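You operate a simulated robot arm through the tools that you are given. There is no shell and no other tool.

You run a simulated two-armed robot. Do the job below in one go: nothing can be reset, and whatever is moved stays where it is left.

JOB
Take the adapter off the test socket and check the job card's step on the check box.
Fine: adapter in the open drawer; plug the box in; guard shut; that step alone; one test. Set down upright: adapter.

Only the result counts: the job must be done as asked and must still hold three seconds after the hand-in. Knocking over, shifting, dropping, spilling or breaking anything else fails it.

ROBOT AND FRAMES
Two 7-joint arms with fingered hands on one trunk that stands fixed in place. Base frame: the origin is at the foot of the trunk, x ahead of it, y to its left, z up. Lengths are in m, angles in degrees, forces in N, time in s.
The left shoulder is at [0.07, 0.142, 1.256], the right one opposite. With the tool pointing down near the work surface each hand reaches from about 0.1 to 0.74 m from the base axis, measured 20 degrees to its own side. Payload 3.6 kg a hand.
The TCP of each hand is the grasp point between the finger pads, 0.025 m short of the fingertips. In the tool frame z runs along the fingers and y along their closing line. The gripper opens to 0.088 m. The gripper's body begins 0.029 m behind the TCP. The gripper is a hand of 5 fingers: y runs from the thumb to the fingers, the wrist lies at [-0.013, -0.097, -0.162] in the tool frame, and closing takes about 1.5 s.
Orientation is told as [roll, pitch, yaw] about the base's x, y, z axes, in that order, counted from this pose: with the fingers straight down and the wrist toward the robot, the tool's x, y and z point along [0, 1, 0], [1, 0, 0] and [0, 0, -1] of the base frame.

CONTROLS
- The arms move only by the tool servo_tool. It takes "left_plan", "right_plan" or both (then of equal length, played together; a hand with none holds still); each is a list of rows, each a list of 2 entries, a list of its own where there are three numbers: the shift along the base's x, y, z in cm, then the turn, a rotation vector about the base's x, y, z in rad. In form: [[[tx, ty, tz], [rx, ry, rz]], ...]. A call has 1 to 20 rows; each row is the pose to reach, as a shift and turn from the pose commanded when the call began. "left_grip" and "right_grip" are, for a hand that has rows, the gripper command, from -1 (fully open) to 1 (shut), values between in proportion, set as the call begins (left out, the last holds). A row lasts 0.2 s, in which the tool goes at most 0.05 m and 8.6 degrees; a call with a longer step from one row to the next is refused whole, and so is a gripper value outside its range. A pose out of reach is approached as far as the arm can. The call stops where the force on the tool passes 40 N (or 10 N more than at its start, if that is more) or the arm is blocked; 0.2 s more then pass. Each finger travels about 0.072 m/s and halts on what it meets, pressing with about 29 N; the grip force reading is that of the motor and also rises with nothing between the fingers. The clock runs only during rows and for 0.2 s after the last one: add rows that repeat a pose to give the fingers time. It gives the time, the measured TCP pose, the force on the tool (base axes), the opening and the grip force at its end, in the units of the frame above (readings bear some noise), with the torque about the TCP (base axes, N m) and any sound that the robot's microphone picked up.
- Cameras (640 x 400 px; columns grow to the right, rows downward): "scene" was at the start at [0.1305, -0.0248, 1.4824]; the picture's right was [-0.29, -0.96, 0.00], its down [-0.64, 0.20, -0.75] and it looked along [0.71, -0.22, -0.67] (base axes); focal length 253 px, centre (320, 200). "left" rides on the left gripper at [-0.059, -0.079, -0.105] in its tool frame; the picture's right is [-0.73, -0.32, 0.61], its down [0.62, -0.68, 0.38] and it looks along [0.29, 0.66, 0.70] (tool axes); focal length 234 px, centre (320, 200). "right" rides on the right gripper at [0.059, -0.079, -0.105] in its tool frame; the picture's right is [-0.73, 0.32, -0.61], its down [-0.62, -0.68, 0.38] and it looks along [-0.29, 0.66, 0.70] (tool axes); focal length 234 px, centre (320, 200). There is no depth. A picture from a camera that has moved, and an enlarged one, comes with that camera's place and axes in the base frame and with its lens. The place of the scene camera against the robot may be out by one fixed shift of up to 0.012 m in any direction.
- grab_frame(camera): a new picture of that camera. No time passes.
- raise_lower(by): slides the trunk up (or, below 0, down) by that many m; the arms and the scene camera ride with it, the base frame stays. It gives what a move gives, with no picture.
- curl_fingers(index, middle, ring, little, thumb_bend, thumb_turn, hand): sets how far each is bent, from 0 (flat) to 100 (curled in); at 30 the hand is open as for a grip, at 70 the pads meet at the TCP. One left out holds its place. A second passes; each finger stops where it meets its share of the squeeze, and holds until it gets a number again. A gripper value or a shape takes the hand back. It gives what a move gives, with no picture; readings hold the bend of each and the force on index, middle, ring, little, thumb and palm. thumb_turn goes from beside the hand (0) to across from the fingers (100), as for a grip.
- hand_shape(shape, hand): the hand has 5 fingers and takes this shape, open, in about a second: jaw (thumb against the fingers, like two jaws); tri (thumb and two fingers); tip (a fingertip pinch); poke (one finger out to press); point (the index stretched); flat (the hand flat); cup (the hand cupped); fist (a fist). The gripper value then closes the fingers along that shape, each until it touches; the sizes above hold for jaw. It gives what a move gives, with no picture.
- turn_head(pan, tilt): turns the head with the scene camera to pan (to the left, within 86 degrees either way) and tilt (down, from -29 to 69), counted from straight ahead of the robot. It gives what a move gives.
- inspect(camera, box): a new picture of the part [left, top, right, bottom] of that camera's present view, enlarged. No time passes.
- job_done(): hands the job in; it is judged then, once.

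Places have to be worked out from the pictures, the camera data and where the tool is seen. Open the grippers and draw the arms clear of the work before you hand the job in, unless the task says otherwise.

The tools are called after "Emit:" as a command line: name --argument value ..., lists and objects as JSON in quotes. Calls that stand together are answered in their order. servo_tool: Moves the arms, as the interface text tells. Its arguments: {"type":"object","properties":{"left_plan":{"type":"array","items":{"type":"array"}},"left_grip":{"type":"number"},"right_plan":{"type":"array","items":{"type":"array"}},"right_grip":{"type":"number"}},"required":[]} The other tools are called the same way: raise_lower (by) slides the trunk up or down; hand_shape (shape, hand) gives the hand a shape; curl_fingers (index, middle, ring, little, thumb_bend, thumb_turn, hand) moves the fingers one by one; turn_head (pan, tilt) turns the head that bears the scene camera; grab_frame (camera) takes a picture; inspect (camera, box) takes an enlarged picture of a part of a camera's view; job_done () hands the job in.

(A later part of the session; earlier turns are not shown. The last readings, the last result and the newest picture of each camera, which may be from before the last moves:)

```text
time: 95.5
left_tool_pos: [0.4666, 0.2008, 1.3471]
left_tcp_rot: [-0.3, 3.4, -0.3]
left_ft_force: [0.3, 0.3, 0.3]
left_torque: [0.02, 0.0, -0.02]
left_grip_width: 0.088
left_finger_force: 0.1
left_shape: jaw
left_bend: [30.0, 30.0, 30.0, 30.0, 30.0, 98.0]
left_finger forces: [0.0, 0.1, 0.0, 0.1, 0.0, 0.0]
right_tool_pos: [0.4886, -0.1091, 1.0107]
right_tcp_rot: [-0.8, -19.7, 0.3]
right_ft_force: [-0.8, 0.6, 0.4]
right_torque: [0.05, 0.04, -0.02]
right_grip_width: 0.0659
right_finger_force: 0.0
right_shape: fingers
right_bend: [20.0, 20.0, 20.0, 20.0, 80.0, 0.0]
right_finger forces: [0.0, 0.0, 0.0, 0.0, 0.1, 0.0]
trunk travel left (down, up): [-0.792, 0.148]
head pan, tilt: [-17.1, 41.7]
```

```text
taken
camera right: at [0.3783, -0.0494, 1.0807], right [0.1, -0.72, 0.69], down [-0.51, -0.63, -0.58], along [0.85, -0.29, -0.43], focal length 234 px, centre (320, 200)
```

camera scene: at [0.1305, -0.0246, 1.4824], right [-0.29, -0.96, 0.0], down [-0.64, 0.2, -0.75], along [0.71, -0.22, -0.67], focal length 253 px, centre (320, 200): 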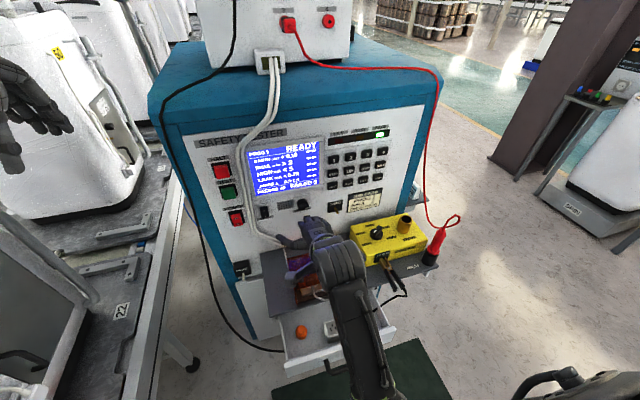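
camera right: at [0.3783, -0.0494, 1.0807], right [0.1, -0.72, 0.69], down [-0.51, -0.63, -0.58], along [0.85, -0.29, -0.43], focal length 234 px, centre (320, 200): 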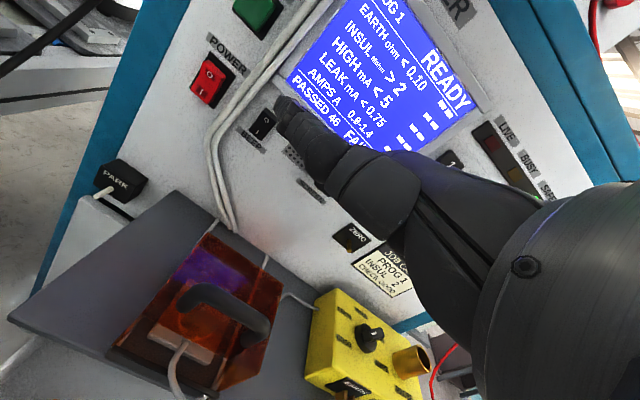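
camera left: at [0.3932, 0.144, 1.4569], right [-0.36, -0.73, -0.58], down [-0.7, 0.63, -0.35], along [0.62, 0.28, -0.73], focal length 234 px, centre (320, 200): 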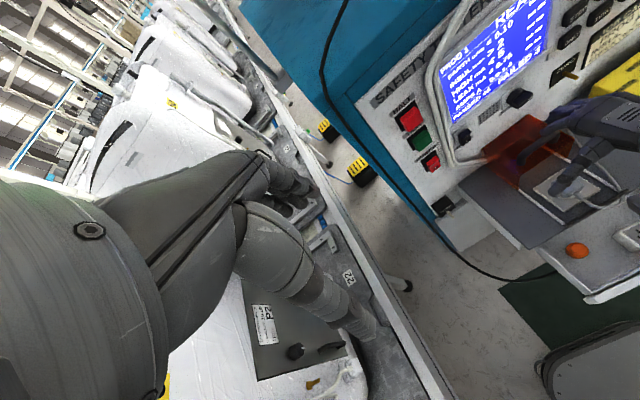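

The guard is shut over the plugged socket. Now I'll locate the STEP, ONLY and TEST buttons precisely using the left and scene cameras.

Emit:
inspect --camera "left" --box '[540, 0, 640, 80]'

Emit:
inspect --camera "scene" --box '[320, 135, 400, 195]'

Emit:
inspect --camera "left" --box '[390, 90, 480, 190]'

Emit:
inspect --camera "scene" --box '[205, 155, 265, 235]'

Emit:
inspect --camera "right" --box '[180, 0, 300, 120]'

```text
5.00 times, centred on (590, 40) of left
camera zoom: at [0.3932, 0.144, 1.4568], right [-0.36, -0.73, -0.58], down [-0.7, 0.63, -0.35], along [0.62, 0.28, -0.73], focal length 1171 px, centre (-1030, 1000)
```

zoom: 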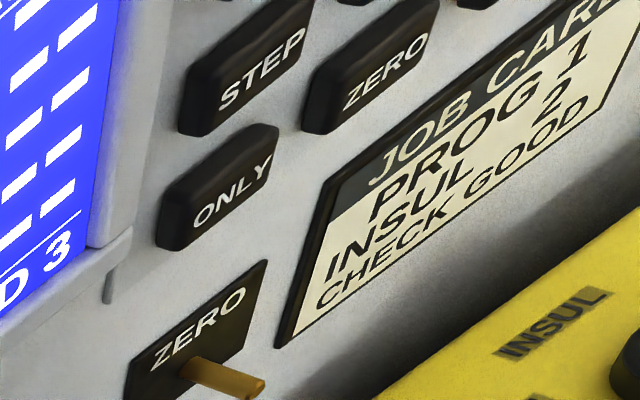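

```text
6.67 times, centred on (360, 165) of scene
camera zoom: at [0.1305, -0.0246, 1.4824], right [-0.29, -0.96, 0.0], down [-0.64, 0.2, -0.75], along [0.71, -0.22, -0.67], focal length 1688 px, centre (53, 433)
```

zoom: 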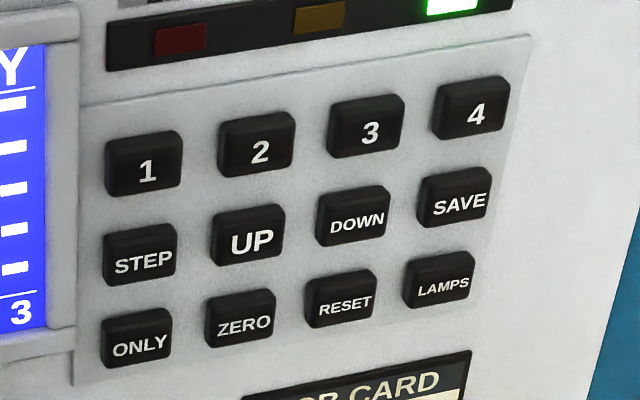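

```text
4.00 times, centred on (435, 140) of left
camera zoom: at [0.3932, 0.144, 1.4568], right [-0.36, -0.73, -0.58], down [-0.7, 0.63, -0.35], along [0.62, 0.28, -0.73], focal length 937 px, centre (-140, 440)
```

zoom: 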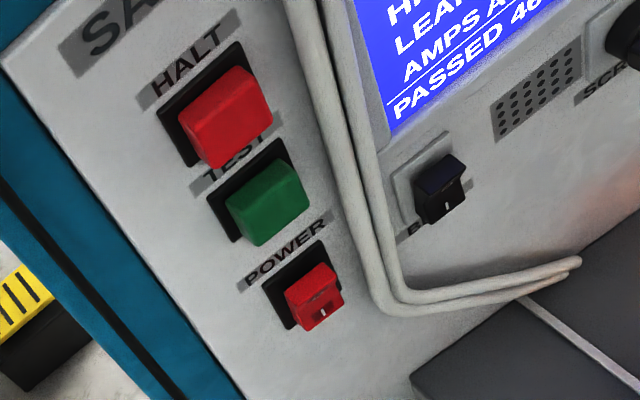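

```text
5.00 times, centred on (235, 195) of scene
camera zoom: at [0.1305, -0.0246, 1.4824], right [-0.29, -0.96, 0.0], down [-0.64, 0.2, -0.75], along [0.71, -0.22, -0.67], focal length 1266 px, centre (745, 225)
```

zoom: 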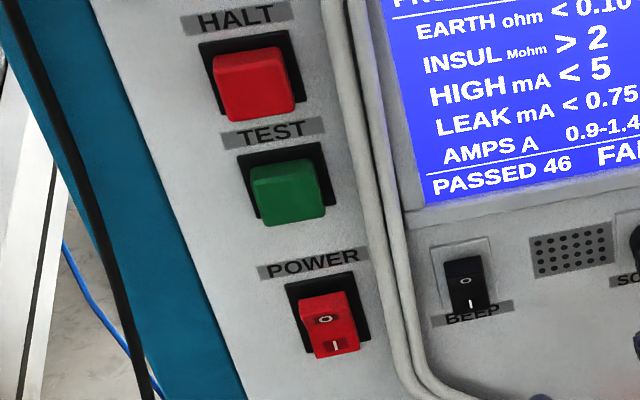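

```text
3.33 times, centred on (240, 60) of right
camera zoom: at [0.3783, -0.0494, 1.0807], right [0.1, -0.72, 0.69], down [-0.51, -0.63, -0.58], along [0.85, -0.29, -0.43], focal length 781 px, centre (587, 667)
```

zoom: 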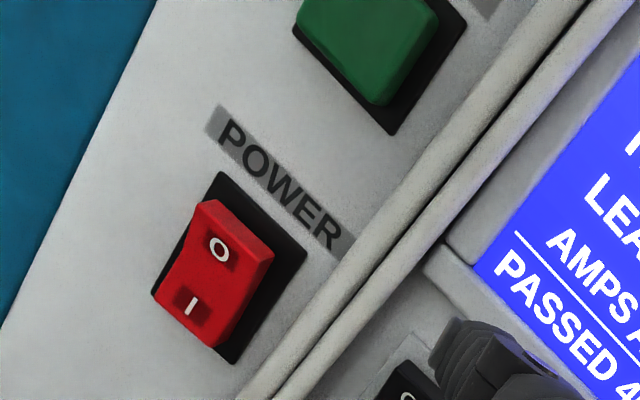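

Triangulated button faces:
- STEP: (0.681, -0.235, 1.054)
- ONLY: (0.681, -0.235, 1.010)
- TEST: (0.683, 0.055, 1.053)

I'll set the right hand to the poke shape and see where the finger points.

Emit:
hand_shape --shape "poke" --hand "right"

Emit:
grab_frame --camera "right"

Emit:
inspect --camera "left" --box '[440, 60, 640, 260]'

Emit:
inspect --camera "scene" --box '[260, 190, 380, 310]'

```text
time: 96.4
left_tool_pos: [0.4661, 0.201, 1.3475]
left_tcp_rot: [-0.3, 3.3, -0.3]
left_ft_force: [0.3, -0.1, 0.1]
left_torque: [0.0, -0.02, -0.05]
left_grip_width: 0.0877
left_finger_force: 0.1
left_shape: jaw
left_bend: [30.0, 30.0, 30.0, 30.0, 30.0, 98.0]
left_finger forces: [0.0, 0.1, 0.0, 0.0, 0.1, 0.1]
right_tool_pos: [0.4904, -0.1094, 1.012]
right_tcp_rot: [-0.8, -20.1, 0.2]
right_ft_force: [0.7, -0.2, 0.1]
right_torque: [-0.03, 0.02, -0.03]
right_grip_width: 0.0001
right_finger_force: 0.0
right_shape: poke
right_bend: [70.0, 70.0, 99.0, 99.0, 100.0, 100.0]
right_finger forces: [0.0, 0.0, 0.0, 0.0, 0.1, 0.0]
trunk travel left (down, up): [-0.792, 0.148]
head pan, tilt: [-17.1, 41.7]
```

```text
taken
camera right: at [0.3796, -0.0499, 1.0821], right [0.1, -0.72, 0.69], down [-0.51, -0.63, -0.59], along [0.85, -0.3, -0.43], focal length 234 px, centre (320, 200)
```

right: 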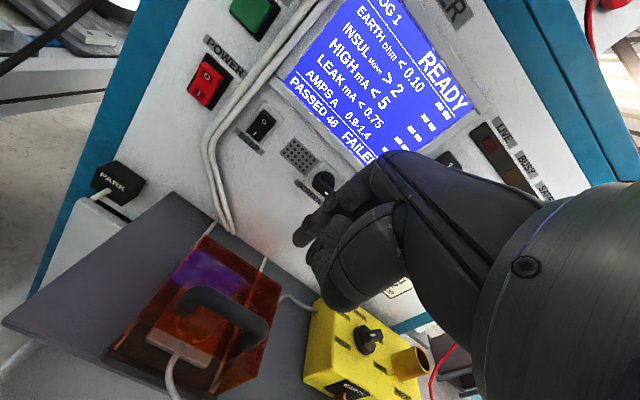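

```text
2.00 times, centred on (540, 160) of left
camera zoom: at [0.3932, 0.1439, 1.4569], right [-0.36, -0.73, -0.58], down [-0.7, 0.63, -0.35], along [0.62, 0.28, -0.73], focal length 468 px, centre (-120, 280)
```

zoom: 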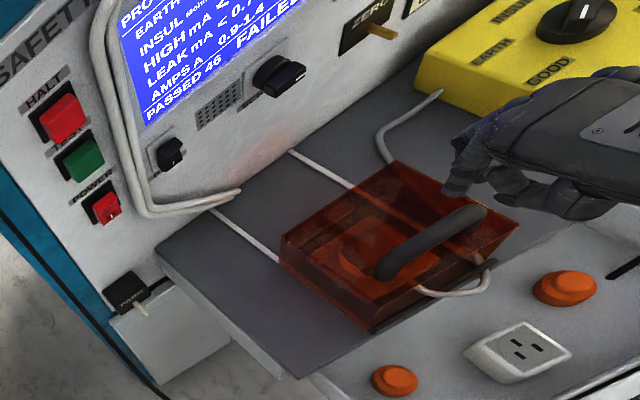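

```text
3.33 times, centred on (320, 250) of scene
camera zoom: at [0.1304, -0.0246, 1.4824], right [-0.29, -0.96, 0.0], down [-0.64, 0.2, -0.75], along [0.71, -0.22, -0.67], focal length 844 px, centre (320, 33)
```

zoom: 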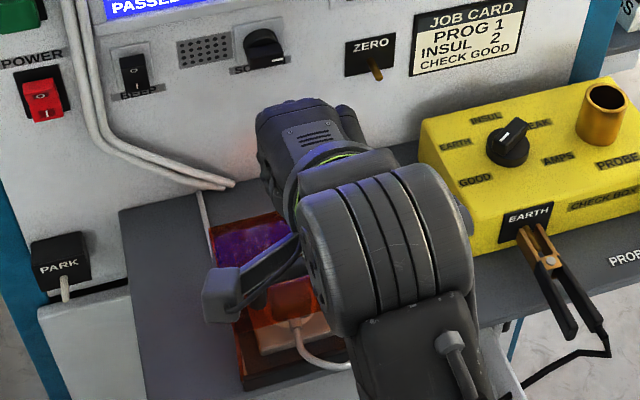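

Poke leaves two fingertips out. I'll tuck the middle finger so only the index protrudes, then measure where its tip is.

Emit:
curl_fingers --hand "right" --index 60 --middle 100 --ring 100 --little 100 --thumb_bend 100 --thumb_turn 100

Emit:
inspect --camera "right" --box '[260, 140, 440, 320]'

Emit:
inspect --camera "left" --box '[540, 90, 640, 190]'

```text
time: 97.4
left_tool_pos: [0.4675, 0.2001, 1.3478]
left_tcp_rot: [-0.3, 3.3, -0.3]
left_ft_force: [0.0, 0.4, -0.5]
left_torque: [0.0, -0.01, -0.01]
left_grip_width: 0.088
left_finger_force: 0.1
left_shape: jaw
left_bend: [30.0, 30.0, 30.0, 30.0, 30.0, 98.0]
left_finger forces: [0.1, 0.0, 0.0, 0.0, 0.0, 0.0]
right_tool_pos: [0.4919, -0.1115, 1.0128]
right_tcp_rot: [-0.8, -20.0, 0.2]
right_ft_force: [0.4, 0.0, -0.2]
right_torque: [0.03, 0.03, 0.01]
right_grip_width: 0.0159
right_finger_force: 0.1
right_shape: fingers
right_bend: [41.0, 100.0, 100.0, 100.0, 100.0, 100.0]
right_finger forces: [0.0, 0.0, 0.1, 0.0, 0.0, 0.0]
trunk travel left (down, up): [-0.792, 0.148]
head pan, tilt: [-17.1, 41.7]
```

```text
2.22 times, centred on (350, 230) of right
camera zoom: at [0.38, -0.0501, 1.0828], right [0.09, -0.72, 0.69], down [-0.51, -0.63, -0.59], along [0.86, -0.3, -0.42], focal length 520 px, centre (253, 133)
```

zoom: 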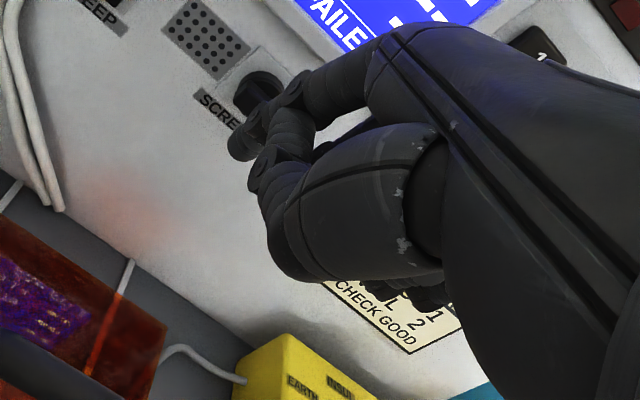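

```text
4.00 times, centred on (590, 140) of left
camera zoom: at [0.3932, 0.1439, 1.4569], right [-0.36, -0.73, -0.58], down [-0.7, 0.63, -0.35], along [0.62, 0.28, -0.73], focal length 937 px, centre (-760, 440)
```

zoom: 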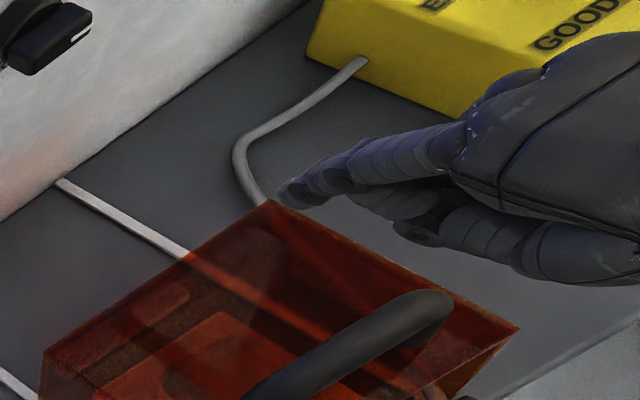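

The index tip sits about 4.5 cm ahead of the TCP. I'll pitch the hand to about -50° so the finger points at the panel, and stage it in front of the STEP key.

Emit:
servo_tool --right_plan '[[[2, -3, 1], [0, -0.1, 0]], [[4, -6, 2], [0, -0.2, 0]], [[6, -9, 3], [0, -0.32, 0]], [[7.5, -12, 3.8], [0, -0.44, 0]], [[8.4, -12.9, 3.8], [0, -0.5236, 0]], [[8.4, -12.9, 3.8], [0, -0.5236, 0]]]'

Emit:
grab_frame --camera "right"

Emit:
inspect --camera "scene" --box '[300, 130, 420, 230]'

Emit:
grab_frame --camera "left"

```text
time: 98.8
left_tool_pos: [0.4672, 0.2005, 1.3477]
left_tcp_rot: [-0.3, 3.3, -0.3]
left_ft_force: [-0.3, 0.5, 0.7]
left_torque: [0.0, 0.0, -0.01]
left_grip_width: 0.088
left_finger_force: 0.1
left_shape: jaw
left_bend: [30.0, 30.0, 30.0, 30.0, 30.0, 98.0]
left_finger forces: [0.0, 0.0, 0.0, 0.0, 0.1, 0.1]
right_tool_pos: [0.5742, -0.2364, 1.0525]
right_tcp_rot: [-0.1, -50.1, -0.1]
right_ft_force: [-0.4, -0.6, -0.5]
right_torque: [-0.02, 0.01, 0.0]
right_grip_width: 0.0154
right_finger_force: 0.1
right_shape: fingers
right_bend: [41.0, 100.0, 100.0, 100.0, 99.0, 100.0]
right_finger forces: [0.1, 0.0, 0.0, 0.1, 0.1, 0.1]
trunk travel left (down, up): [-0.792, 0.148]
head pan, tilt: [-17.1, 41.7]
```

```text
taken
camera right: at [0.4432, -0.1761, 1.0586], right [-0.26, -0.73, 0.64], down [-0.14, -0.62, -0.77], along [0.96, -0.29, 0.06], focal length 234 px, centre (320, 200)
```

right: 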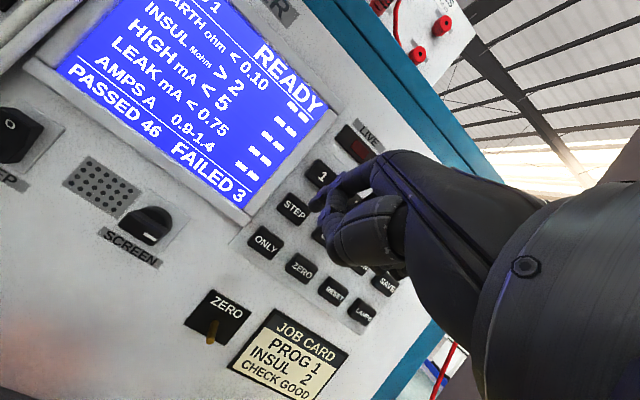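

```text
4.00 times, centred on (360, 180) of scene
camera zoom: at [0.1303, -0.0242, 1.4824], right [-0.29, -0.96, 0.0], down [-0.64, 0.2, -0.75], along [0.71, -0.22, -0.67], focal length 1013 px, centre (160, 280)
```

zoom: 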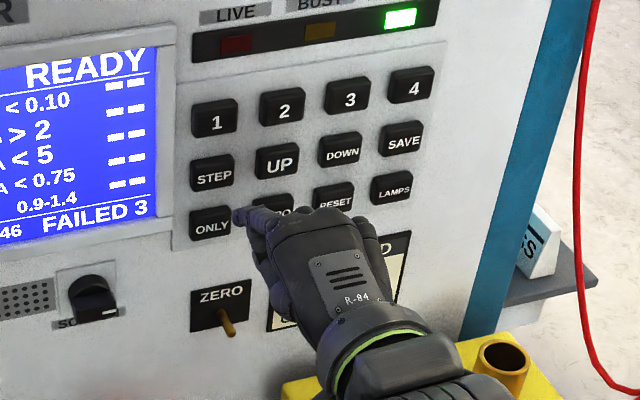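

```text
taken
camera left: at [0.3931, 0.1443, 1.4568], right [-0.36, -0.73, -0.58], down [-0.7, 0.63, -0.35], along [0.62, 0.28, -0.73], focal length 234 px, centre (320, 200)
```

left: 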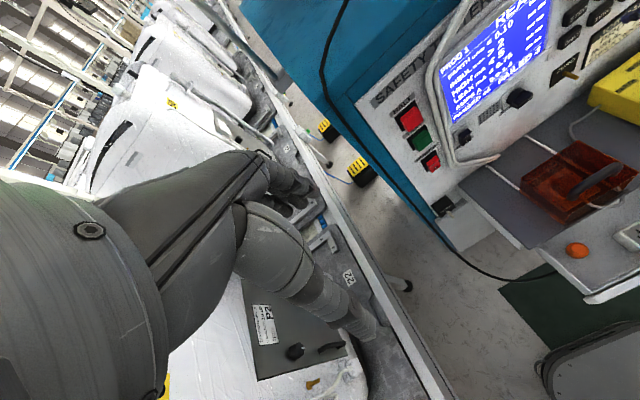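

The tip needs to move about 0.4 cm in -y and 1.45 cm down to face STEP, with the key about 6 cm ahead. I'll approach to about 2 cm and check.

Emit:
servo_tool --right_plan '[[[1, -0.4, -0.8], [0, 0, 0]], [[2, -0.4, -1.45], [0, 0, 0]], [[3, -0.4, -1.45], [0, 0, 0]], [[4, -0.4, -1.45], [0, 0, 0]], [[4, -0.4, -1.45], [0, 0, 0]]]'

Emit:
inspect --camera "right" --box '[200, 110, 400, 290]'

Emit:
inspect --camera "scene" --box '[330, 140, 400, 200]'

```text
time: 100.0
left_tool_pos: [0.4674, 0.2007, 1.3486]
left_tcp_rot: [-0.3, 3.3, -0.3]
left_ft_force: [-0.1, -0.7, -0.1]
left_torque: [-0.02, -0.02, -0.01]
left_grip_width: 0.0879
left_finger_force: 0.0
left_shape: jaw
left_bend: [30.0, 30.0, 30.0, 30.0, 30.0, 98.0]
left_finger forces: [0.0, 0.0, 0.1, 0.0, 0.0, 0.0]
right_tool_pos: [0.6154, -0.2383, 1.0382]
right_tcp_rot: [-0.1, -50.0, 0.1]
right_ft_force: [0.7, -0.7, -0.3]
right_torque: [-0.02, -0.04, 0.01]
right_grip_width: 0.0151
right_finger_force: 0.1
right_shape: fingers
right_bend: [41.0, 100.0, 100.0, 100.0, 99.0, 100.0]
right_finger forces: [0.0, 0.0, 0.1, 0.1, 0.0, 0.0]
trunk travel left (down, up): [-0.792, 0.148]
head pan, tilt: [-17.1, 41.7]
```

```text
2.22 times, centred on (300, 200) of right
camera zoom: at [0.4829, -0.1797, 1.0444], right [-0.26, -0.73, 0.64], down [-0.14, -0.62, -0.77], along [0.96, -0.29, 0.06], focal length 520 px, centre (364, 200)
```

zoom: 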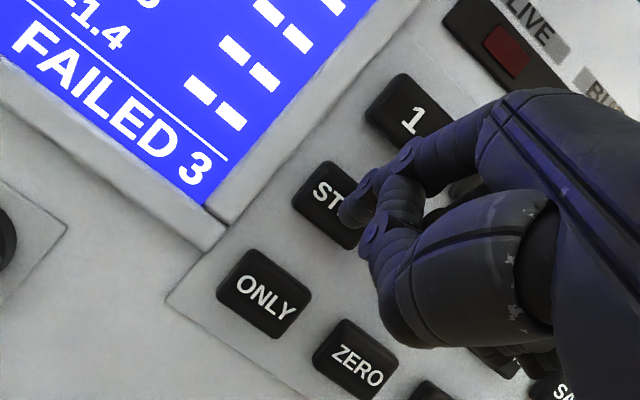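

```text
6.67 times, centred on (365, 170) of scene
camera zoom: at [0.1302, -0.0246, 1.4824], right [-0.29, -0.96, 0.0], down [-0.64, 0.2, -0.75], along [0.71, -0.22, -0.67], focal length 1688 px, centre (20, 400)
```

zoom: 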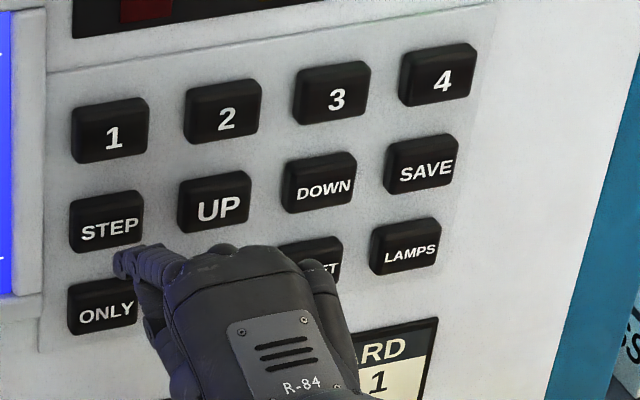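

The fingertip lines up with STEP in both views. I'll advance to the key in small steps and watch force and display.

Emit:
servo_tool --right_plan '[[[0.5, 0, 0], [0, 0, 0]], [[1, 0, 0], [0, 0, 0]], [[1.4, 0, 0], [0, 0, 0]], [[1.4, 0, 0], [0, 0, 0]]]'

Emit:
servo_tool --right_plan '[[[0.2, 0, 0], [0, 0, 0]], [[0.4, 0, 0], [0, 0, 0]], [[0.4, 0, 0], [0, 0, 0]]]'

Emit:
inspect --camera "scene" --box '[240, 120, 400, 220]'

Emit:
inspect --camera "right" --box '[200, 110, 400, 290]'

```text
time: 101.0
left_tool_pos: [0.4671, 0.1999, 1.3471]
left_tcp_rot: [-0.3, 3.3, -0.3]
left_ft_force: [-0.2, -0.1, 0.2]
left_torque: [0.02, -0.03, -0.01]
left_grip_width: 0.0881
left_finger_force: 0.1
left_shape: jaw
left_bend: [30.0, 30.0, 30.0, 30.0, 30.0, 98.0]
left_finger forces: [0.0, 0.0, 0.0, 0.0, 0.0, 0.1]
right_tool_pos: [0.6287, -0.2398, 1.0375]
right_tcp_rot: [-0.1, -50.0, 0.0]
right_ft_force: [0.1, 0.2, 0.1]
right_torque: [-0.02, 0.01, 0.0]
right_grip_width: 0.0155
right_finger_force: 0.0
right_shape: fingers
right_bend: [41.0, 100.0, 100.0, 100.0, 99.0, 100.0]
right_finger forces: [0.1, 0.0, 0.1, 0.0, 0.0, 0.0]
trunk travel left (down, up): [-0.792, 0.148]
head pan, tilt: [-17.1, 41.7]
```

```text
time: 101.8
left_tool_pos: [0.4662, 0.2011, 1.3471]
left_tcp_rot: [-0.3, 3.3, -0.3]
left_ft_force: [-0.8, -0.3, 0.6]
left_torque: [0.01, -0.01, 0.01]
left_grip_width: 0.0877
left_finger_force: 0.1
left_shape: jaw
left_bend: [30.0, 30.0, 30.0, 30.0, 30.0, 98.0]
left_finger forces: [0.0, 0.1, 0.1, 0.0, 0.0, 0.0]
right_tool_pos: [0.6332, -0.2397, 1.037]
right_tcp_rot: [-0.1, -49.9, 0.0]
right_ft_force: [0.0, -0.3, 0.0]
right_torque: [-0.02, -0.02, 0.0]
right_grip_width: 0.0155
right_finger_force: 0.0
right_shape: fingers
right_bend: [41.0, 100.0, 100.0, 100.0, 99.0, 100.0]
right_finger forces: [0.0, 0.1, 0.0, 0.0, 0.1, 0.0]
trunk travel left (down, up): [-0.792, 0.148]
head pan, tilt: [-17.1, 41.7]
```

```text
4.00 times, centred on (320, 170) of scene
camera zoom: at [0.1303, -0.0246, 1.4824], right [-0.29, -0.96, 0.0], down [-0.64, 0.2, -0.75], along [0.71, -0.22, -0.67], focal length 1013 px, centre (320, 320)
```

zoom: 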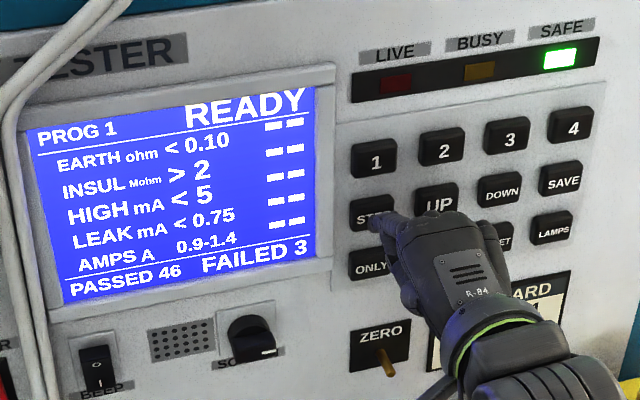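

```text
2.22 times, centred on (300, 200) of right
camera zoom: at [0.5009, -0.18, 1.0441], right [-0.26, -0.73, 0.64], down [-0.14, -0.62, -0.77], along [0.96, -0.29, 0.06], focal length 520 px, centre (364, 200)
```

zoom: 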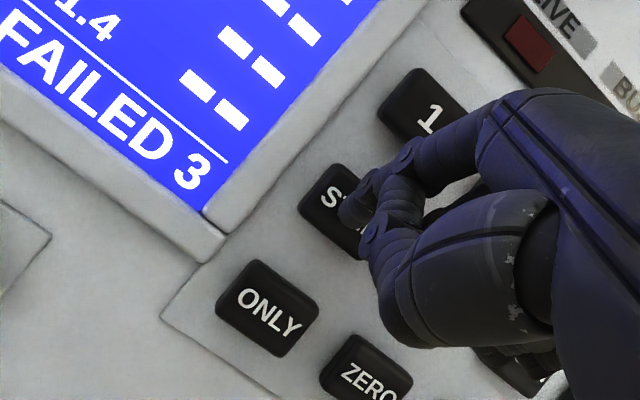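

Still no contact with the TCP at 0.633. I'll continue in 2 mm steps.

Emit:
servo_tool --right_plan '[[[0.15, 0, 0], [0, 0, 0]], [[0.3, 0, 0], [0, 0, 0]], [[0.3, 0, 0], [0, 0, 0]]]'

Emit:
servo_tool --right_plan '[[[0.15, 0, 0], [0, 0, 0]], [[0.3, 0, 0], [0, 0, 0]], [[0.3, 0, 0], [0, 0, 0]]]'

Emit:
inspect --camera "scene" --box '[240, 120, 400, 220]'

```text
time: 102.6
left_tool_pos: [0.466, 0.2008, 1.348]
left_tcp_rot: [-0.3, 3.3, -0.2]
left_ft_force: [-0.9, -0.2, 0.9]
left_torque: [-0.02, 0.01, 0.03]
left_grip_width: 0.0878
left_finger_force: 0.1
left_shape: jaw
left_bend: [30.0, 30.0, 30.0, 30.0, 30.0, 98.0]
left_finger forces: [0.0, 0.1, 0.0, 0.0, 0.0, 0.0]
right_tool_pos: [0.6352, -0.2395, 1.0369]
right_tcp_rot: [-0.1, -49.9, 0.1]
right_ft_force: [0.0, 0.3, 0.6]
right_torque: [0.0, -0.01, -0.02]
right_grip_width: 0.0154
right_finger_force: 0.1
right_shape: fingers
right_bend: [41.0, 100.0, 100.0, 100.0, 99.0, 100.0]
right_finger forces: [0.0, 0.0, 0.0, 0.1, 0.1, 0.0]
trunk travel left (down, up): [-0.792, 0.148]
head pan, tilt: [-17.1, 41.7]
```

```text
time: 103.4
left_tool_pos: [0.4666, 0.1989, 1.3478]
left_tcp_rot: [-0.3, 3.2, -0.4]
left_ft_force: [-0.3, -0.2, -0.6]
left_torque: [-0.02, 0.01, 0.0]
left_grip_width: 0.0882
left_finger_force: 0.1
left_shape: jaw
left_bend: [30.0, 30.0, 30.0, 30.0, 30.0, 98.0]
left_finger forces: [0.1, 0.1, 0.1, 0.0, 0.0, 0.0]
right_tool_pos: [0.6378, -0.24, 1.0385]
right_tcp_rot: [-0.1, -50.0, 0.1]
right_ft_force: [-0.5, 1.2, -0.1]
right_torque: [-0.02, 0.01, 0.04]
right_grip_width: 0.015
right_finger_force: 0.1
right_shape: fingers
right_bend: [42.0, 100.0, 100.0, 100.0, 99.0, 100.0]
right_finger forces: [1.0, 0.0, 0.0, 0.0, 0.1, 0.0]
trunk travel left (down, up): [-0.792, 0.148]
head pan, tilt: [-17.1, 41.7]
```

```text
4.00 times, centred on (320, 170) of scene
camera zoom: at [0.1301, -0.0246, 1.4824], right [-0.29, -0.96, 0.0], down [-0.64, 0.2, -0.75], along [0.71, -0.22, -0.67], focal length 1013 px, centre (320, 320)
```

zoom: 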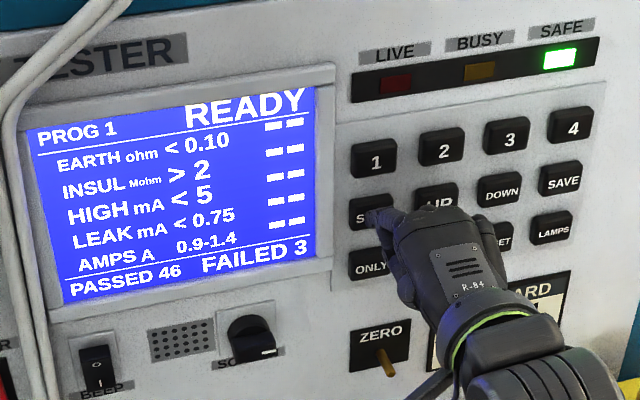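

Light touch (1 N on the index). I'll push a few millimetres further, then check the display.

Emit:
servo_tool --right_plan '[[[0.15, 0, 0], [0, 0, 0]], [[0.3, 0, 0], [0, 0, 0]], [[0.3, 0, 0], [0, 0, 0]]]'

Emit:
inspect --camera "scene" --box '[240, 120, 400, 220]'

```text
time: 104.2
left_tool_pos: [0.4658, 0.2017, 1.3478]
left_tcp_rot: [-0.3, 3.1, -0.3]
left_ft_force: [-0.5, 0.2, -0.3]
left_torque: [-0.03, 0.03, 0.02]
left_grip_width: 0.088
left_finger_force: 0.0
left_shape: jaw
left_bend: [30.0, 30.0, 30.0, 30.0, 30.0, 98.0]
left_finger forces: [0.0, 0.0, 0.0, 0.0, 0.0, 0.0]
right_tool_pos: [0.6412, -0.2388, 1.0373]
right_tcp_rot: [0.0, -50.0, 0.1]
right_ft_force: [-3.1, 1.5, 0.7]
right_torque: [-0.02, -0.03, 0.07]
right_grip_width: 0.0151
right_finger_force: 1.8
right_shape: fingers
right_bend: [42.0, 100.0, 100.0, 100.0, 99.0, 100.0]
right_finger forces: [2.9, 0.0, 0.0, 0.0, 0.0, 0.1]
trunk travel left (down, up): [-0.792, 0.148]
head pan, tilt: [-17.1, 41.7]
heard: click
```

```text
4.00 times, centred on (320, 170) of scene
camera zoom: at [0.1294, -0.0244, 1.4825], right [-0.29, -0.96, 0.0], down [-0.64, 0.2, -0.75], along [0.71, -0.22, -0.66], focal length 1013 px, centre (320, 320)
```

zoom: 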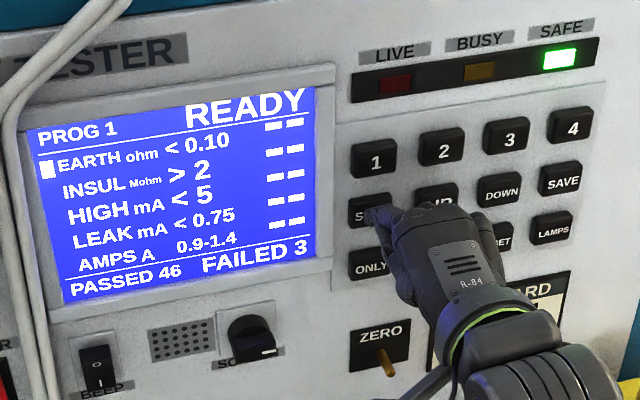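

Click: a cursor appeared at EARTH. I'll retract, then press STEP once more to reach INSUL.

Emit:
servo_tool --right_plan '[[[-0.5, 0, 0], [0, 0, 0]], [[-1.1, 0, 0], [0, 0, 0]], [[-1.1, 0, 0], [0, 0, 0]]]'

Emit:
servo_tool --right_plan '[[[0.4, 0, 0], [0, 0, 0]], [[0.8, 0, 0], [0, 0, 0]], [[0.95, 0, 0], [0, 0, 0]], [[1.1, 0, 0], [0, 0, 0]], [[1.1, 0, 0], [0, 0, 0]]]'

Emit:
inspect --camera "scene" --box '[240, 120, 400, 220]'

```text
time: 105.0
left_tool_pos: [0.4678, 0.2007, 1.3481]
left_tcp_rot: [-0.3, 3.3, -0.3]
left_ft_force: [0.7, 0.9, -1.0]
left_torque: [0.01, -0.03, 0.0]
left_grip_width: 0.088
left_finger_force: 0.0
left_shape: jaw
left_bend: [30.0, 30.0, 30.0, 30.0, 30.0, 98.0]
left_finger forces: [0.0, 0.0, 0.0, 0.1, 0.1, 0.1]
right_tool_pos: [0.6313, -0.2392, 1.0374]
right_tcp_rot: [-0.2, -50.0, 0.0]
right_ft_force: [0.9, -0.2, -0.2]
right_torque: [0.0, 0.03, 0.05]
right_grip_width: 0.0153
right_finger_force: 0.0
right_shape: fingers
right_bend: [42.0, 100.0, 100.0, 100.0, 99.0, 100.0]
right_finger forces: [0.0, 0.1, 0.1, 0.0, 0.0, 0.0]
trunk travel left (down, up): [-0.792, 0.148]
head pan, tilt: [-17.1, 41.7]
```

```text
time: 106.2
left_tool_pos: [0.4666, 0.2008, 1.3485]
left_tcp_rot: [-0.2, 3.1, -0.3]
left_ft_force: [-0.3, 1.3, -0.1]
left_torque: [-0.02, -0.02, 0.01]
left_grip_width: 0.0879
left_finger_force: 0.0
left_shape: jaw
left_bend: [30.0, 30.0, 30.0, 30.0, 30.0, 98.0]
left_finger forces: [0.1, 0.0, 0.0, 0.0, 0.0, 0.0]
right_tool_pos: [0.6412, -0.2393, 1.0381]
right_tcp_rot: [-0.2, -49.9, 0.1]
right_ft_force: [-2.0, 0.5, 0.9]
right_torque: [0.0, -0.03, 0.01]
right_grip_width: 0.0148
right_finger_force: 1.1
right_shape: fingers
right_bend: [42.0, 100.0, 100.0, 100.0, 99.0, 100.0]
right_finger forces: [2.8, 0.0, 0.0, 0.0, 0.0, 0.0]
trunk travel left (down, up): [-0.792, 0.148]
head pan, tilt: [-17.1, 41.7]
heard: click
```

```text
4.00 times, centred on (320, 170) of scene
camera zoom: at [0.1293, -0.0244, 1.4825], right [-0.29, -0.96, 0.0], down [-0.64, 0.2, -0.75], along [0.71, -0.22, -0.66], focal length 1013 px, centre (320, 320)
```

zoom: 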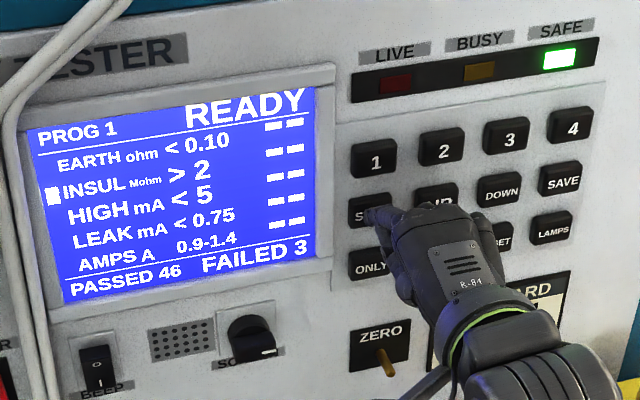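

The cursor is on INSUL. I'll retract 3 cm, move down 4.4 cm to ONLY, and check alignment and clearance to the ZERO toggle below.

Emit:
servo_tool --right_plan '[[[-1, 0, 0], [0, 0, 0]], [[-2, 0, 0], [0, 0, 0]], [[-3, 0, 0], [0, 0, 0]], [[-3, 0, -1.5], [0, 0, 0]], [[-3, 0, -3], [0, 0, 0]], [[-3, 0, -4.4], [0, 0, 0]], [[-3, 0, -4.4], [0, 0, 0]]]'

Emit:
inspect --camera "right" --box '[200, 110, 400, 290]'

Emit:
inspect --camera "scene" --box '[330, 150, 400, 210]'

Emit:
inspect --camera "left" --box '[540, 0, 640, 100]'

```text
time: 107.8
left_tool_pos: [0.4668, 0.2003, 1.3491]
left_tcp_rot: [-0.3, 3.2, -0.3]
left_ft_force: [-0.3, 0.4, 0.1]
left_torque: [-0.03, 0.03, 0.0]
left_grip_width: 0.088
left_finger_force: 0.1
left_shape: jaw
left_bend: [30.0, 30.0, 30.0, 30.0, 30.0, 98.0]
left_finger forces: [0.1, 0.0, 0.0, 0.0, 0.1, 0.0]
right_tool_pos: [0.6116, -0.2391, 0.9936]
right_tcp_rot: [-0.1, -50.0, 0.1]
right_ft_force: [0.8, -0.1, -0.5]
right_torque: [0.03, 0.03, 0.02]
right_grip_width: 0.0149
right_finger_force: 0.2
right_shape: fingers
right_bend: [42.0, 100.0, 100.0, 100.0, 99.0, 100.0]
right_finger forces: [0.0, 0.0, 0.0, 0.0, 0.0, 0.1]
trunk travel left (down, up): [-0.792, 0.148]
head pan, tilt: [-17.1, 41.7]
```

```text
2.22 times, centred on (300, 200) of right
camera zoom: at [0.48, -0.1797, 1.0003], right [-0.26, -0.73, 0.64], down [-0.14, -0.62, -0.77], along [0.96, -0.29, 0.06], focal length 520 px, centre (364, 200)
```

zoom: 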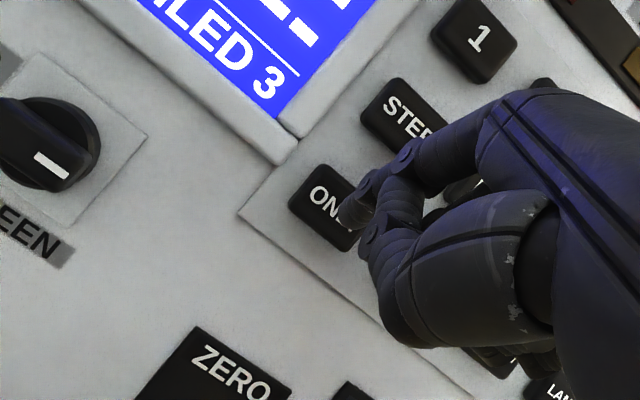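

```text
6.67 times, centred on (365, 180) of scene
camera zoom: at [0.1305, -0.0247, 1.4824], right [-0.29, -0.96, 0.0], down [-0.64, 0.2, -0.75], along [0.71, -0.22, -0.67], focal length 1688 px, centre (20, 333)
```

zoom: 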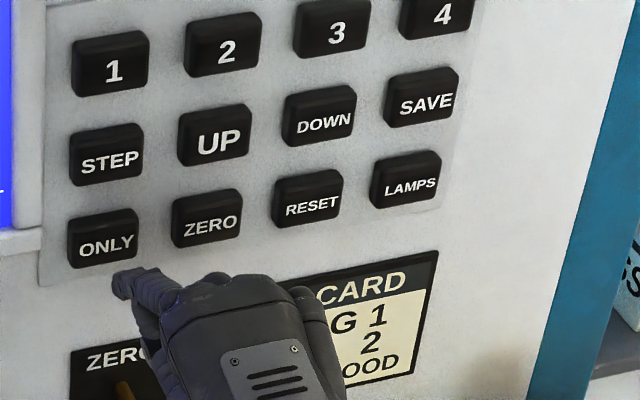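

```text
4.00 times, centred on (590, 50) of left
camera zoom: at [0.3933, 0.1439, 1.4568], right [-0.36, -0.73, -0.58], down [-0.7, 0.63, -0.35], along [0.62, 0.28, -0.73], focal length 937 px, centre (-760, 800)
```

zoom: 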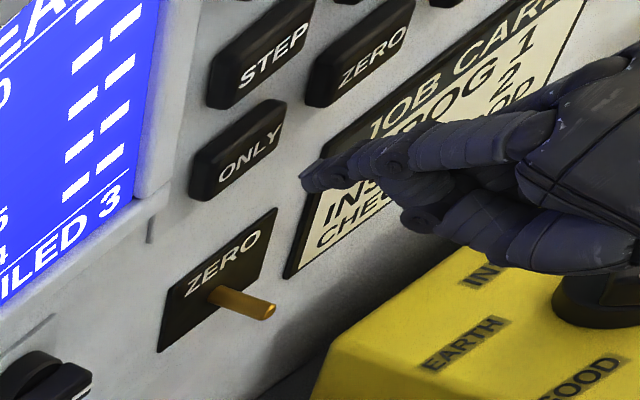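

The fingertip lines up with ONLY and the hand clears the ZERO toggle. I'll press ONLY.

Emit:
servo_tool --right_plan '[[[0.8, 0, 0], [0, 0, 0]], [[1.6, 0, 0], [0, 0, 0]], [[2.3, 0, 0], [0, 0, 0]], [[2.6, 0, 0], [0, 0, 0]], [[2.8, 0, 0], [0, 0, 0]], [[3, 0, 0], [0, 0, 0]], [[3, 0, 0], [0, 0, 0]]]'

Emit:
inspect --camera "scene" --box '[240, 120, 400, 220]'

```text
time: 109.4
left_tool_pos: [0.4665, 0.2004, 1.3474]
left_tcp_rot: [-0.3, 3.3, -0.3]
left_ft_force: [-0.1, -1.1, 0.2]
left_torque: [-0.04, -0.01, -0.05]
left_grip_width: 0.088
left_finger_force: 0.0
left_shape: jaw
left_bend: [30.0, 30.0, 30.0, 30.0, 30.0, 98.0]
left_finger forces: [0.0, 0.1, 0.0, 0.0, 0.0, 0.1]
right_tool_pos: [0.6419, -0.2402, 0.9936]
right_tcp_rot: [0.0, -50.0, 0.1]
right_ft_force: [-2.7, 0.9, -0.3]
right_torque: [-0.03, -0.05, 0.07]
right_grip_width: 0.0147
right_finger_force: 1.7
right_shape: fingers
right_bend: [42.0, 100.0, 100.0, 100.0, 98.0, 100.0]
right_finger forces: [2.6, 0.0, 0.1, 0.0, 0.0, 0.1]
trunk travel left (down, up): [-0.792, 0.148]
head pan, tilt: [-17.1, 41.7]
heard: click
```

```text
4.00 times, centred on (320, 170) of scene
camera zoom: at [0.1296, -0.0244, 1.4825], right [-0.29, -0.96, 0.0], down [-0.64, 0.2, -0.75], along [0.71, -0.22, -0.67], focal length 1013 px, centre (320, 320)
```

zoom: 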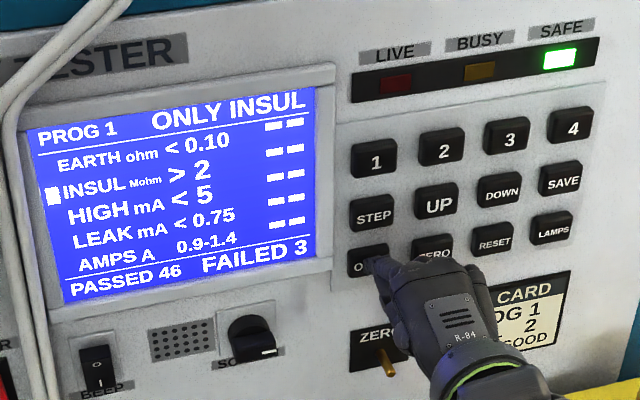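

The display reads "ONLY INSUL". I'll retract the right hand away from the panel to a clear spot, opening it on the way.

Emit:
servo_tool --right_plan '[[[-1.5, 0, 0], [0, 0, 0]], [[-3, 0, 0.5], [0, 0, 0]], [[-5, 0, 2], [0, 0, 0]], [[-8, -2, 4], [0, 0.1, 0]], [[-11, -4.5, 7], [0, 0.22, 0]], [[-14, -7, 10], [0, 0.34, 0]], [[-17, -9, 13], [0, 0.46, 0]], [[-19, -11, 16], [0, 0.58, 0]], [[-20, -13, 19], [0, 0.7, 0]], [[-20, -13, 19], [0, 0.7, 0]]]'

Emit:
hand_shape --shape "jaw" --hand "right"

Emit:
curl_fingers --hand "left" --index 45 --middle 100 --ring 100 --little 100 --thumb_bend 100 --thumb_turn 100

Emit:
inspect --camera "scene" --box '[240, 120, 400, 220]'

Emit:
grab_frame --camera "scene"

```text
time: 111.6
left_tool_pos: [0.4667, 0.2005, 1.3478]
left_tcp_rot: [-0.3, 3.3, -0.4]
left_ft_force: [-0.6, -0.8, 0.3]
left_torque: [-0.01, -0.01, 0.01]
left_grip_width: 0.088
left_finger_force: 0.0
left_shape: jaw
left_bend: [30.0, 30.0, 30.0, 30.0, 30.0, 98.0]
left_finger forces: [0.0, 0.1, 0.0, 0.0, 0.0, 0.1]
right_tool_pos: [0.4456, -0.37, 1.183]
right_tcp_rot: [0.0, -9.7, 0.0]
right_ft_force: [-0.1, -0.1, 0.1]
right_torque: [0.0, 0.01, 0.01]
right_grip_width: 0.0148
right_finger_force: 0.0
right_shape: fingers
right_bend: [42.0, 100.0, 100.0, 100.0, 98.0, 100.0]
right_finger forces: [0.0, 0.1, 0.0, 0.0, 0.0, 0.1]
trunk travel left (down, up): [-0.792, 0.148]
head pan, tilt: [-17.1, 41.7]
```

```text
time: 112.5
left_tool_pos: [0.4657, 0.2007, 1.3484]
left_tcp_rot: [-0.3, 3.3, -0.3]
left_ft_force: [-0.9, -0.7, -1.3]
left_torque: [-0.01, -0.02, 0.0]
left_grip_width: 0.0879
left_finger_force: 0.1
left_shape: jaw
left_bend: [30.0, 30.0, 30.0, 30.0, 30.0, 98.0]
left_finger forces: [0.1, 0.0, 0.0, 0.0, 0.1, 0.0]
right_tool_pos: [0.4444, -0.3703, 1.1822]
right_tcp_rot: [0.0, -9.8, 0.1]
right_ft_force: [0.1, -0.3, 0.6]
right_torque: [-0.03, -0.03, 0.02]
right_grip_width: 0.0874
right_finger_force: 0.0
right_shape: jaw
right_bend: [30.0, 30.0, 30.0, 30.0, 30.0, 98.0]
right_finger forces: [0.0, 0.1, 0.2, 0.0, 0.0, 0.0]
trunk travel left (down, up): [-0.792, 0.148]
head pan, tilt: [-17.1, 41.7]
```

```text
time: 113.5
left_tool_pos: [0.4669, 0.1991, 1.3476]
left_tcp_rot: [-0.3, 3.3, -0.3]
left_ft_force: [0.3, 0.7, 0.5]
left_torque: [0.01, 0.0, 0.02]
left_grip_width: 0.0132
left_finger_force: 0.0
left_shape: fingers
left_bend: [41.0, 100.0, 100.0, 100.0, 94.0, 100.0]
left_finger forces: [0.1, 0.0, 0.0, 0.0, 0.0, 0.0]
right_tool_pos: [0.4431, -0.3695, 1.1836]
right_tcp_rot: [0.1, -9.9, 0.1]
right_ft_force: [0.6, 0.2, -0.3]
right_torque: [0.02, 0.06, 0.0]
right_grip_width: 0.0875
right_finger_force: 0.1
right_shape: jaw
right_bend: [30.0, 30.0, 30.0, 30.0, 30.0, 98.0]
right_finger forces: [0.0, 0.1, 0.0, 0.0, 0.0, 0.1]
trunk travel left (down, up): [-0.792, 0.148]
head pan, tilt: [-17.1, 41.7]
```

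```text
4.00 times, centred on (320, 170) of scene
camera zoom: at [0.1304, -0.0248, 1.4824], right [-0.29, -0.96, 0.0], down [-0.64, 0.2, -0.75], along [0.71, -0.22, -0.67], focal length 1013 px, centre (320, 320)
```

zoom: 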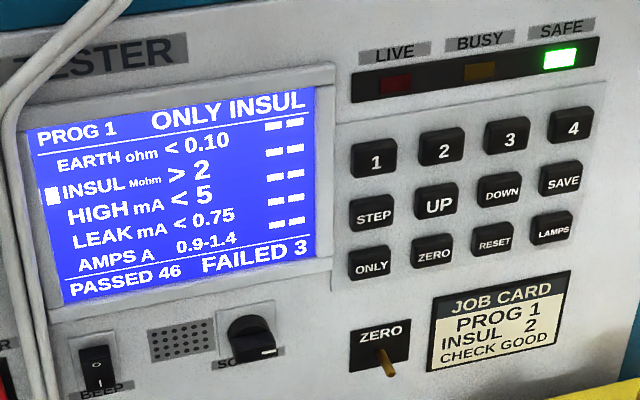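

```text
taken
camera scene: at [0.1304, -0.0248, 1.4824], right [-0.29, -0.96, 0.0], down [-0.64, 0.2, -0.75], along [0.71, -0.22, -0.67], focal length 253 px, centre (320, 200)
```

scene: 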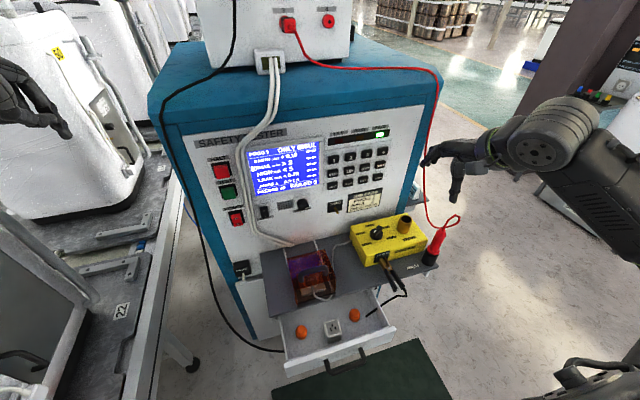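

Before testing I'll recheck the knob position, the guard, and the adapter in the drawer.

Emit:
inspect --camera "scene" --box '[355, 215, 405, 255]'

Emit:
inspect --camera "scene" --box '[270, 235, 370, 350]'

Emit:
inspect --camera "right" --box '[100, 100, 340, 340]'

```text
10.00 times, centred on (380, 235) of scene
camera zoom: at [0.1304, -0.0248, 1.4824], right [-0.29, -0.96, 0.0], down [-0.64, 0.2, -0.75], along [0.71, -0.22, -0.67], focal length 2532 px, centre (-280, -150)
```

zoom: 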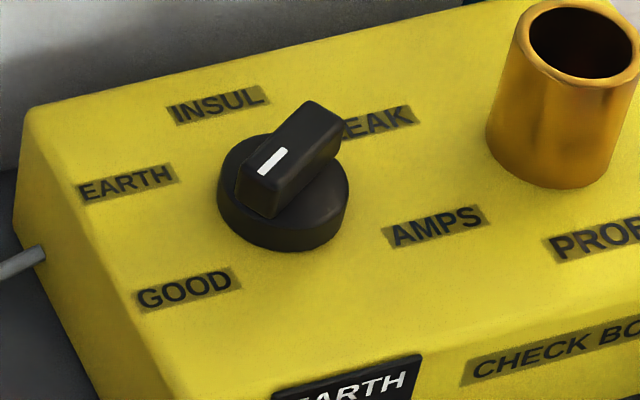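

```text
3.48 times, centred on (320, 292) of scene
camera zoom: at [0.1304, -0.0248, 1.4824], right [-0.29, -0.96, 0.0], down [-0.64, 0.2, -0.75], along [0.71, -0.22, -0.67], focal length 880 px, centre (320, -122)
```

zoom: 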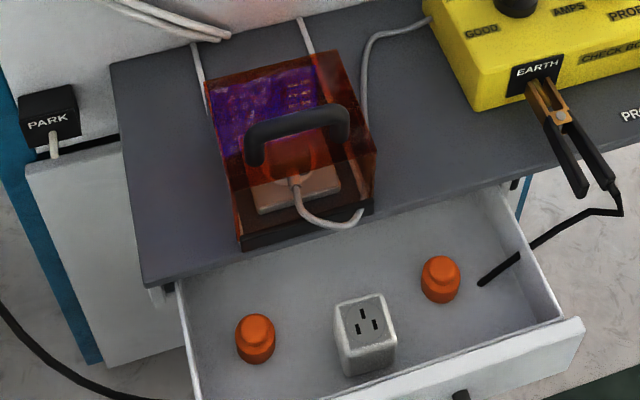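

```text
1.67 times, centred on (220, 220) of right
camera zoom: at [0.3482, -0.3104, 1.2724], right [0.21, -0.73, 0.65], down [-0.61, -0.62, -0.49], along [0.77, -0.29, -0.57], focal length 390 px, centre (487, 167)
```

zoom: 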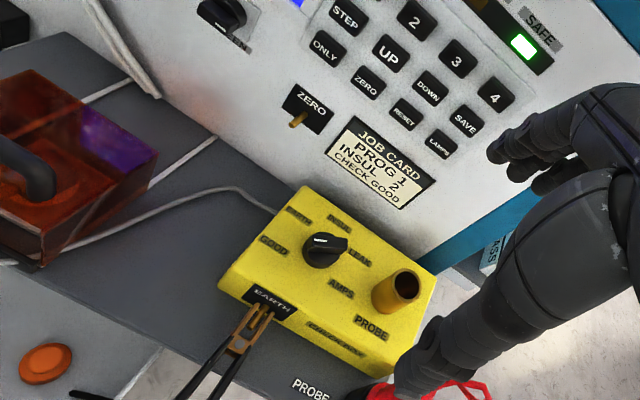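

The knob's white mark points to GOOD, the guard is shut over the plug, and the adapter stands in the drawer. Now I'll bring the left hand, index out, in front of the green TEST button at a standoff.

Emit:
servo_tool --left_plan '[[[0, -1.5, -3], [0, -0.1, 0]], [[1, -3, -6], [0, -0.2, 0]], [[2.5, -4.5, -9.5], [0, -0.3, 0]], [[4, -6, -13], [0, -0.4, 0]], [[5.5, -7.5, -16.5], [0, -0.51, 0]], [[7, -9, -20], [0, -0.62, 0]], [[8.5, -10.5, -23], [0, -0.73, 0]], [[10, -12, -26], [0, -0.83, 0]], [[11.5, -13.5, -28.5], [0, -0.93, 0]], [[12.3, -13.9, -28.8], [0, -0.93, 0]], [[12.3, -13.9, -28.8], [0, -0.93, 0]]]'

Emit:
grab_frame --camera "left"

Emit:
inspect --camera "scene" --box '[190, 140, 290, 240]'

```text
time: 115.9
left_tool_pos: [0.6103, 0.0532, 1.0762]
left_tcp_rot: [0.1, -49.8, -0.7]
left_ft_force: [0.1, -0.3, 0.0]
left_torque: [0.0, 0.0, -0.02]
left_grip_width: 0.0139
left_finger_force: 0.0
left_shape: fingers
left_bend: [41.0, 100.0, 100.0, 100.0, 94.0, 100.0]
left_finger forces: [0.0, 0.0, 0.0, 0.0, 0.1, 0.0]
left hand out of reach, approached as far as the arm can: row 9, 10, 11
right_tool_pos: [0.4431, -0.3697, 1.1832]
right_tcp_rot: [0.0, -10.0, 0.0]
right_ft_force: [0.3, -0.3, -0.1]
right_torque: [0.0, -0.01, 0.01]
right_grip_width: 0.0876
right_finger_force: 0.2
right_shape: jaw
right_bend: [30.0, 30.0, 30.0, 30.0, 30.0, 98.0]
right_finger forces: [0.0, 0.0, 0.0, 0.0, 0.1, 0.0]
trunk travel left (down, up): [-0.792, 0.148]
head pan, tilt: [-17.1, 41.7]
```

```text
taken
camera left: at [0.4779, -0.0034, 1.0838], right [0.25, -0.73, -0.64], down [-0.14, 0.63, -0.77], along [0.96, 0.28, 0.05], focal length 234 px, centre (320, 200)
```

left: 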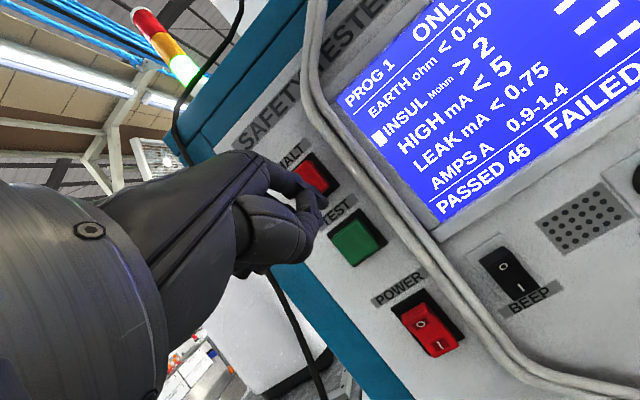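

```text
4.00 times, centred on (240, 190) of scene
camera zoom: at [0.1289, -0.0248, 1.4826], right [-0.29, -0.96, 0.0], down [-0.64, 0.2, -0.75], along [0.71, -0.22, -0.66], focal length 1013 px, centre (640, 240)
```

zoom: 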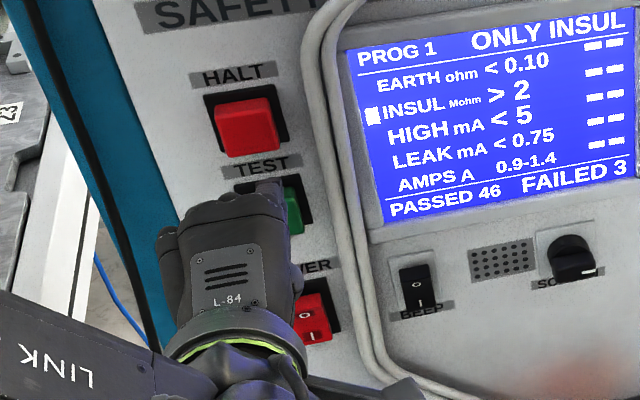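

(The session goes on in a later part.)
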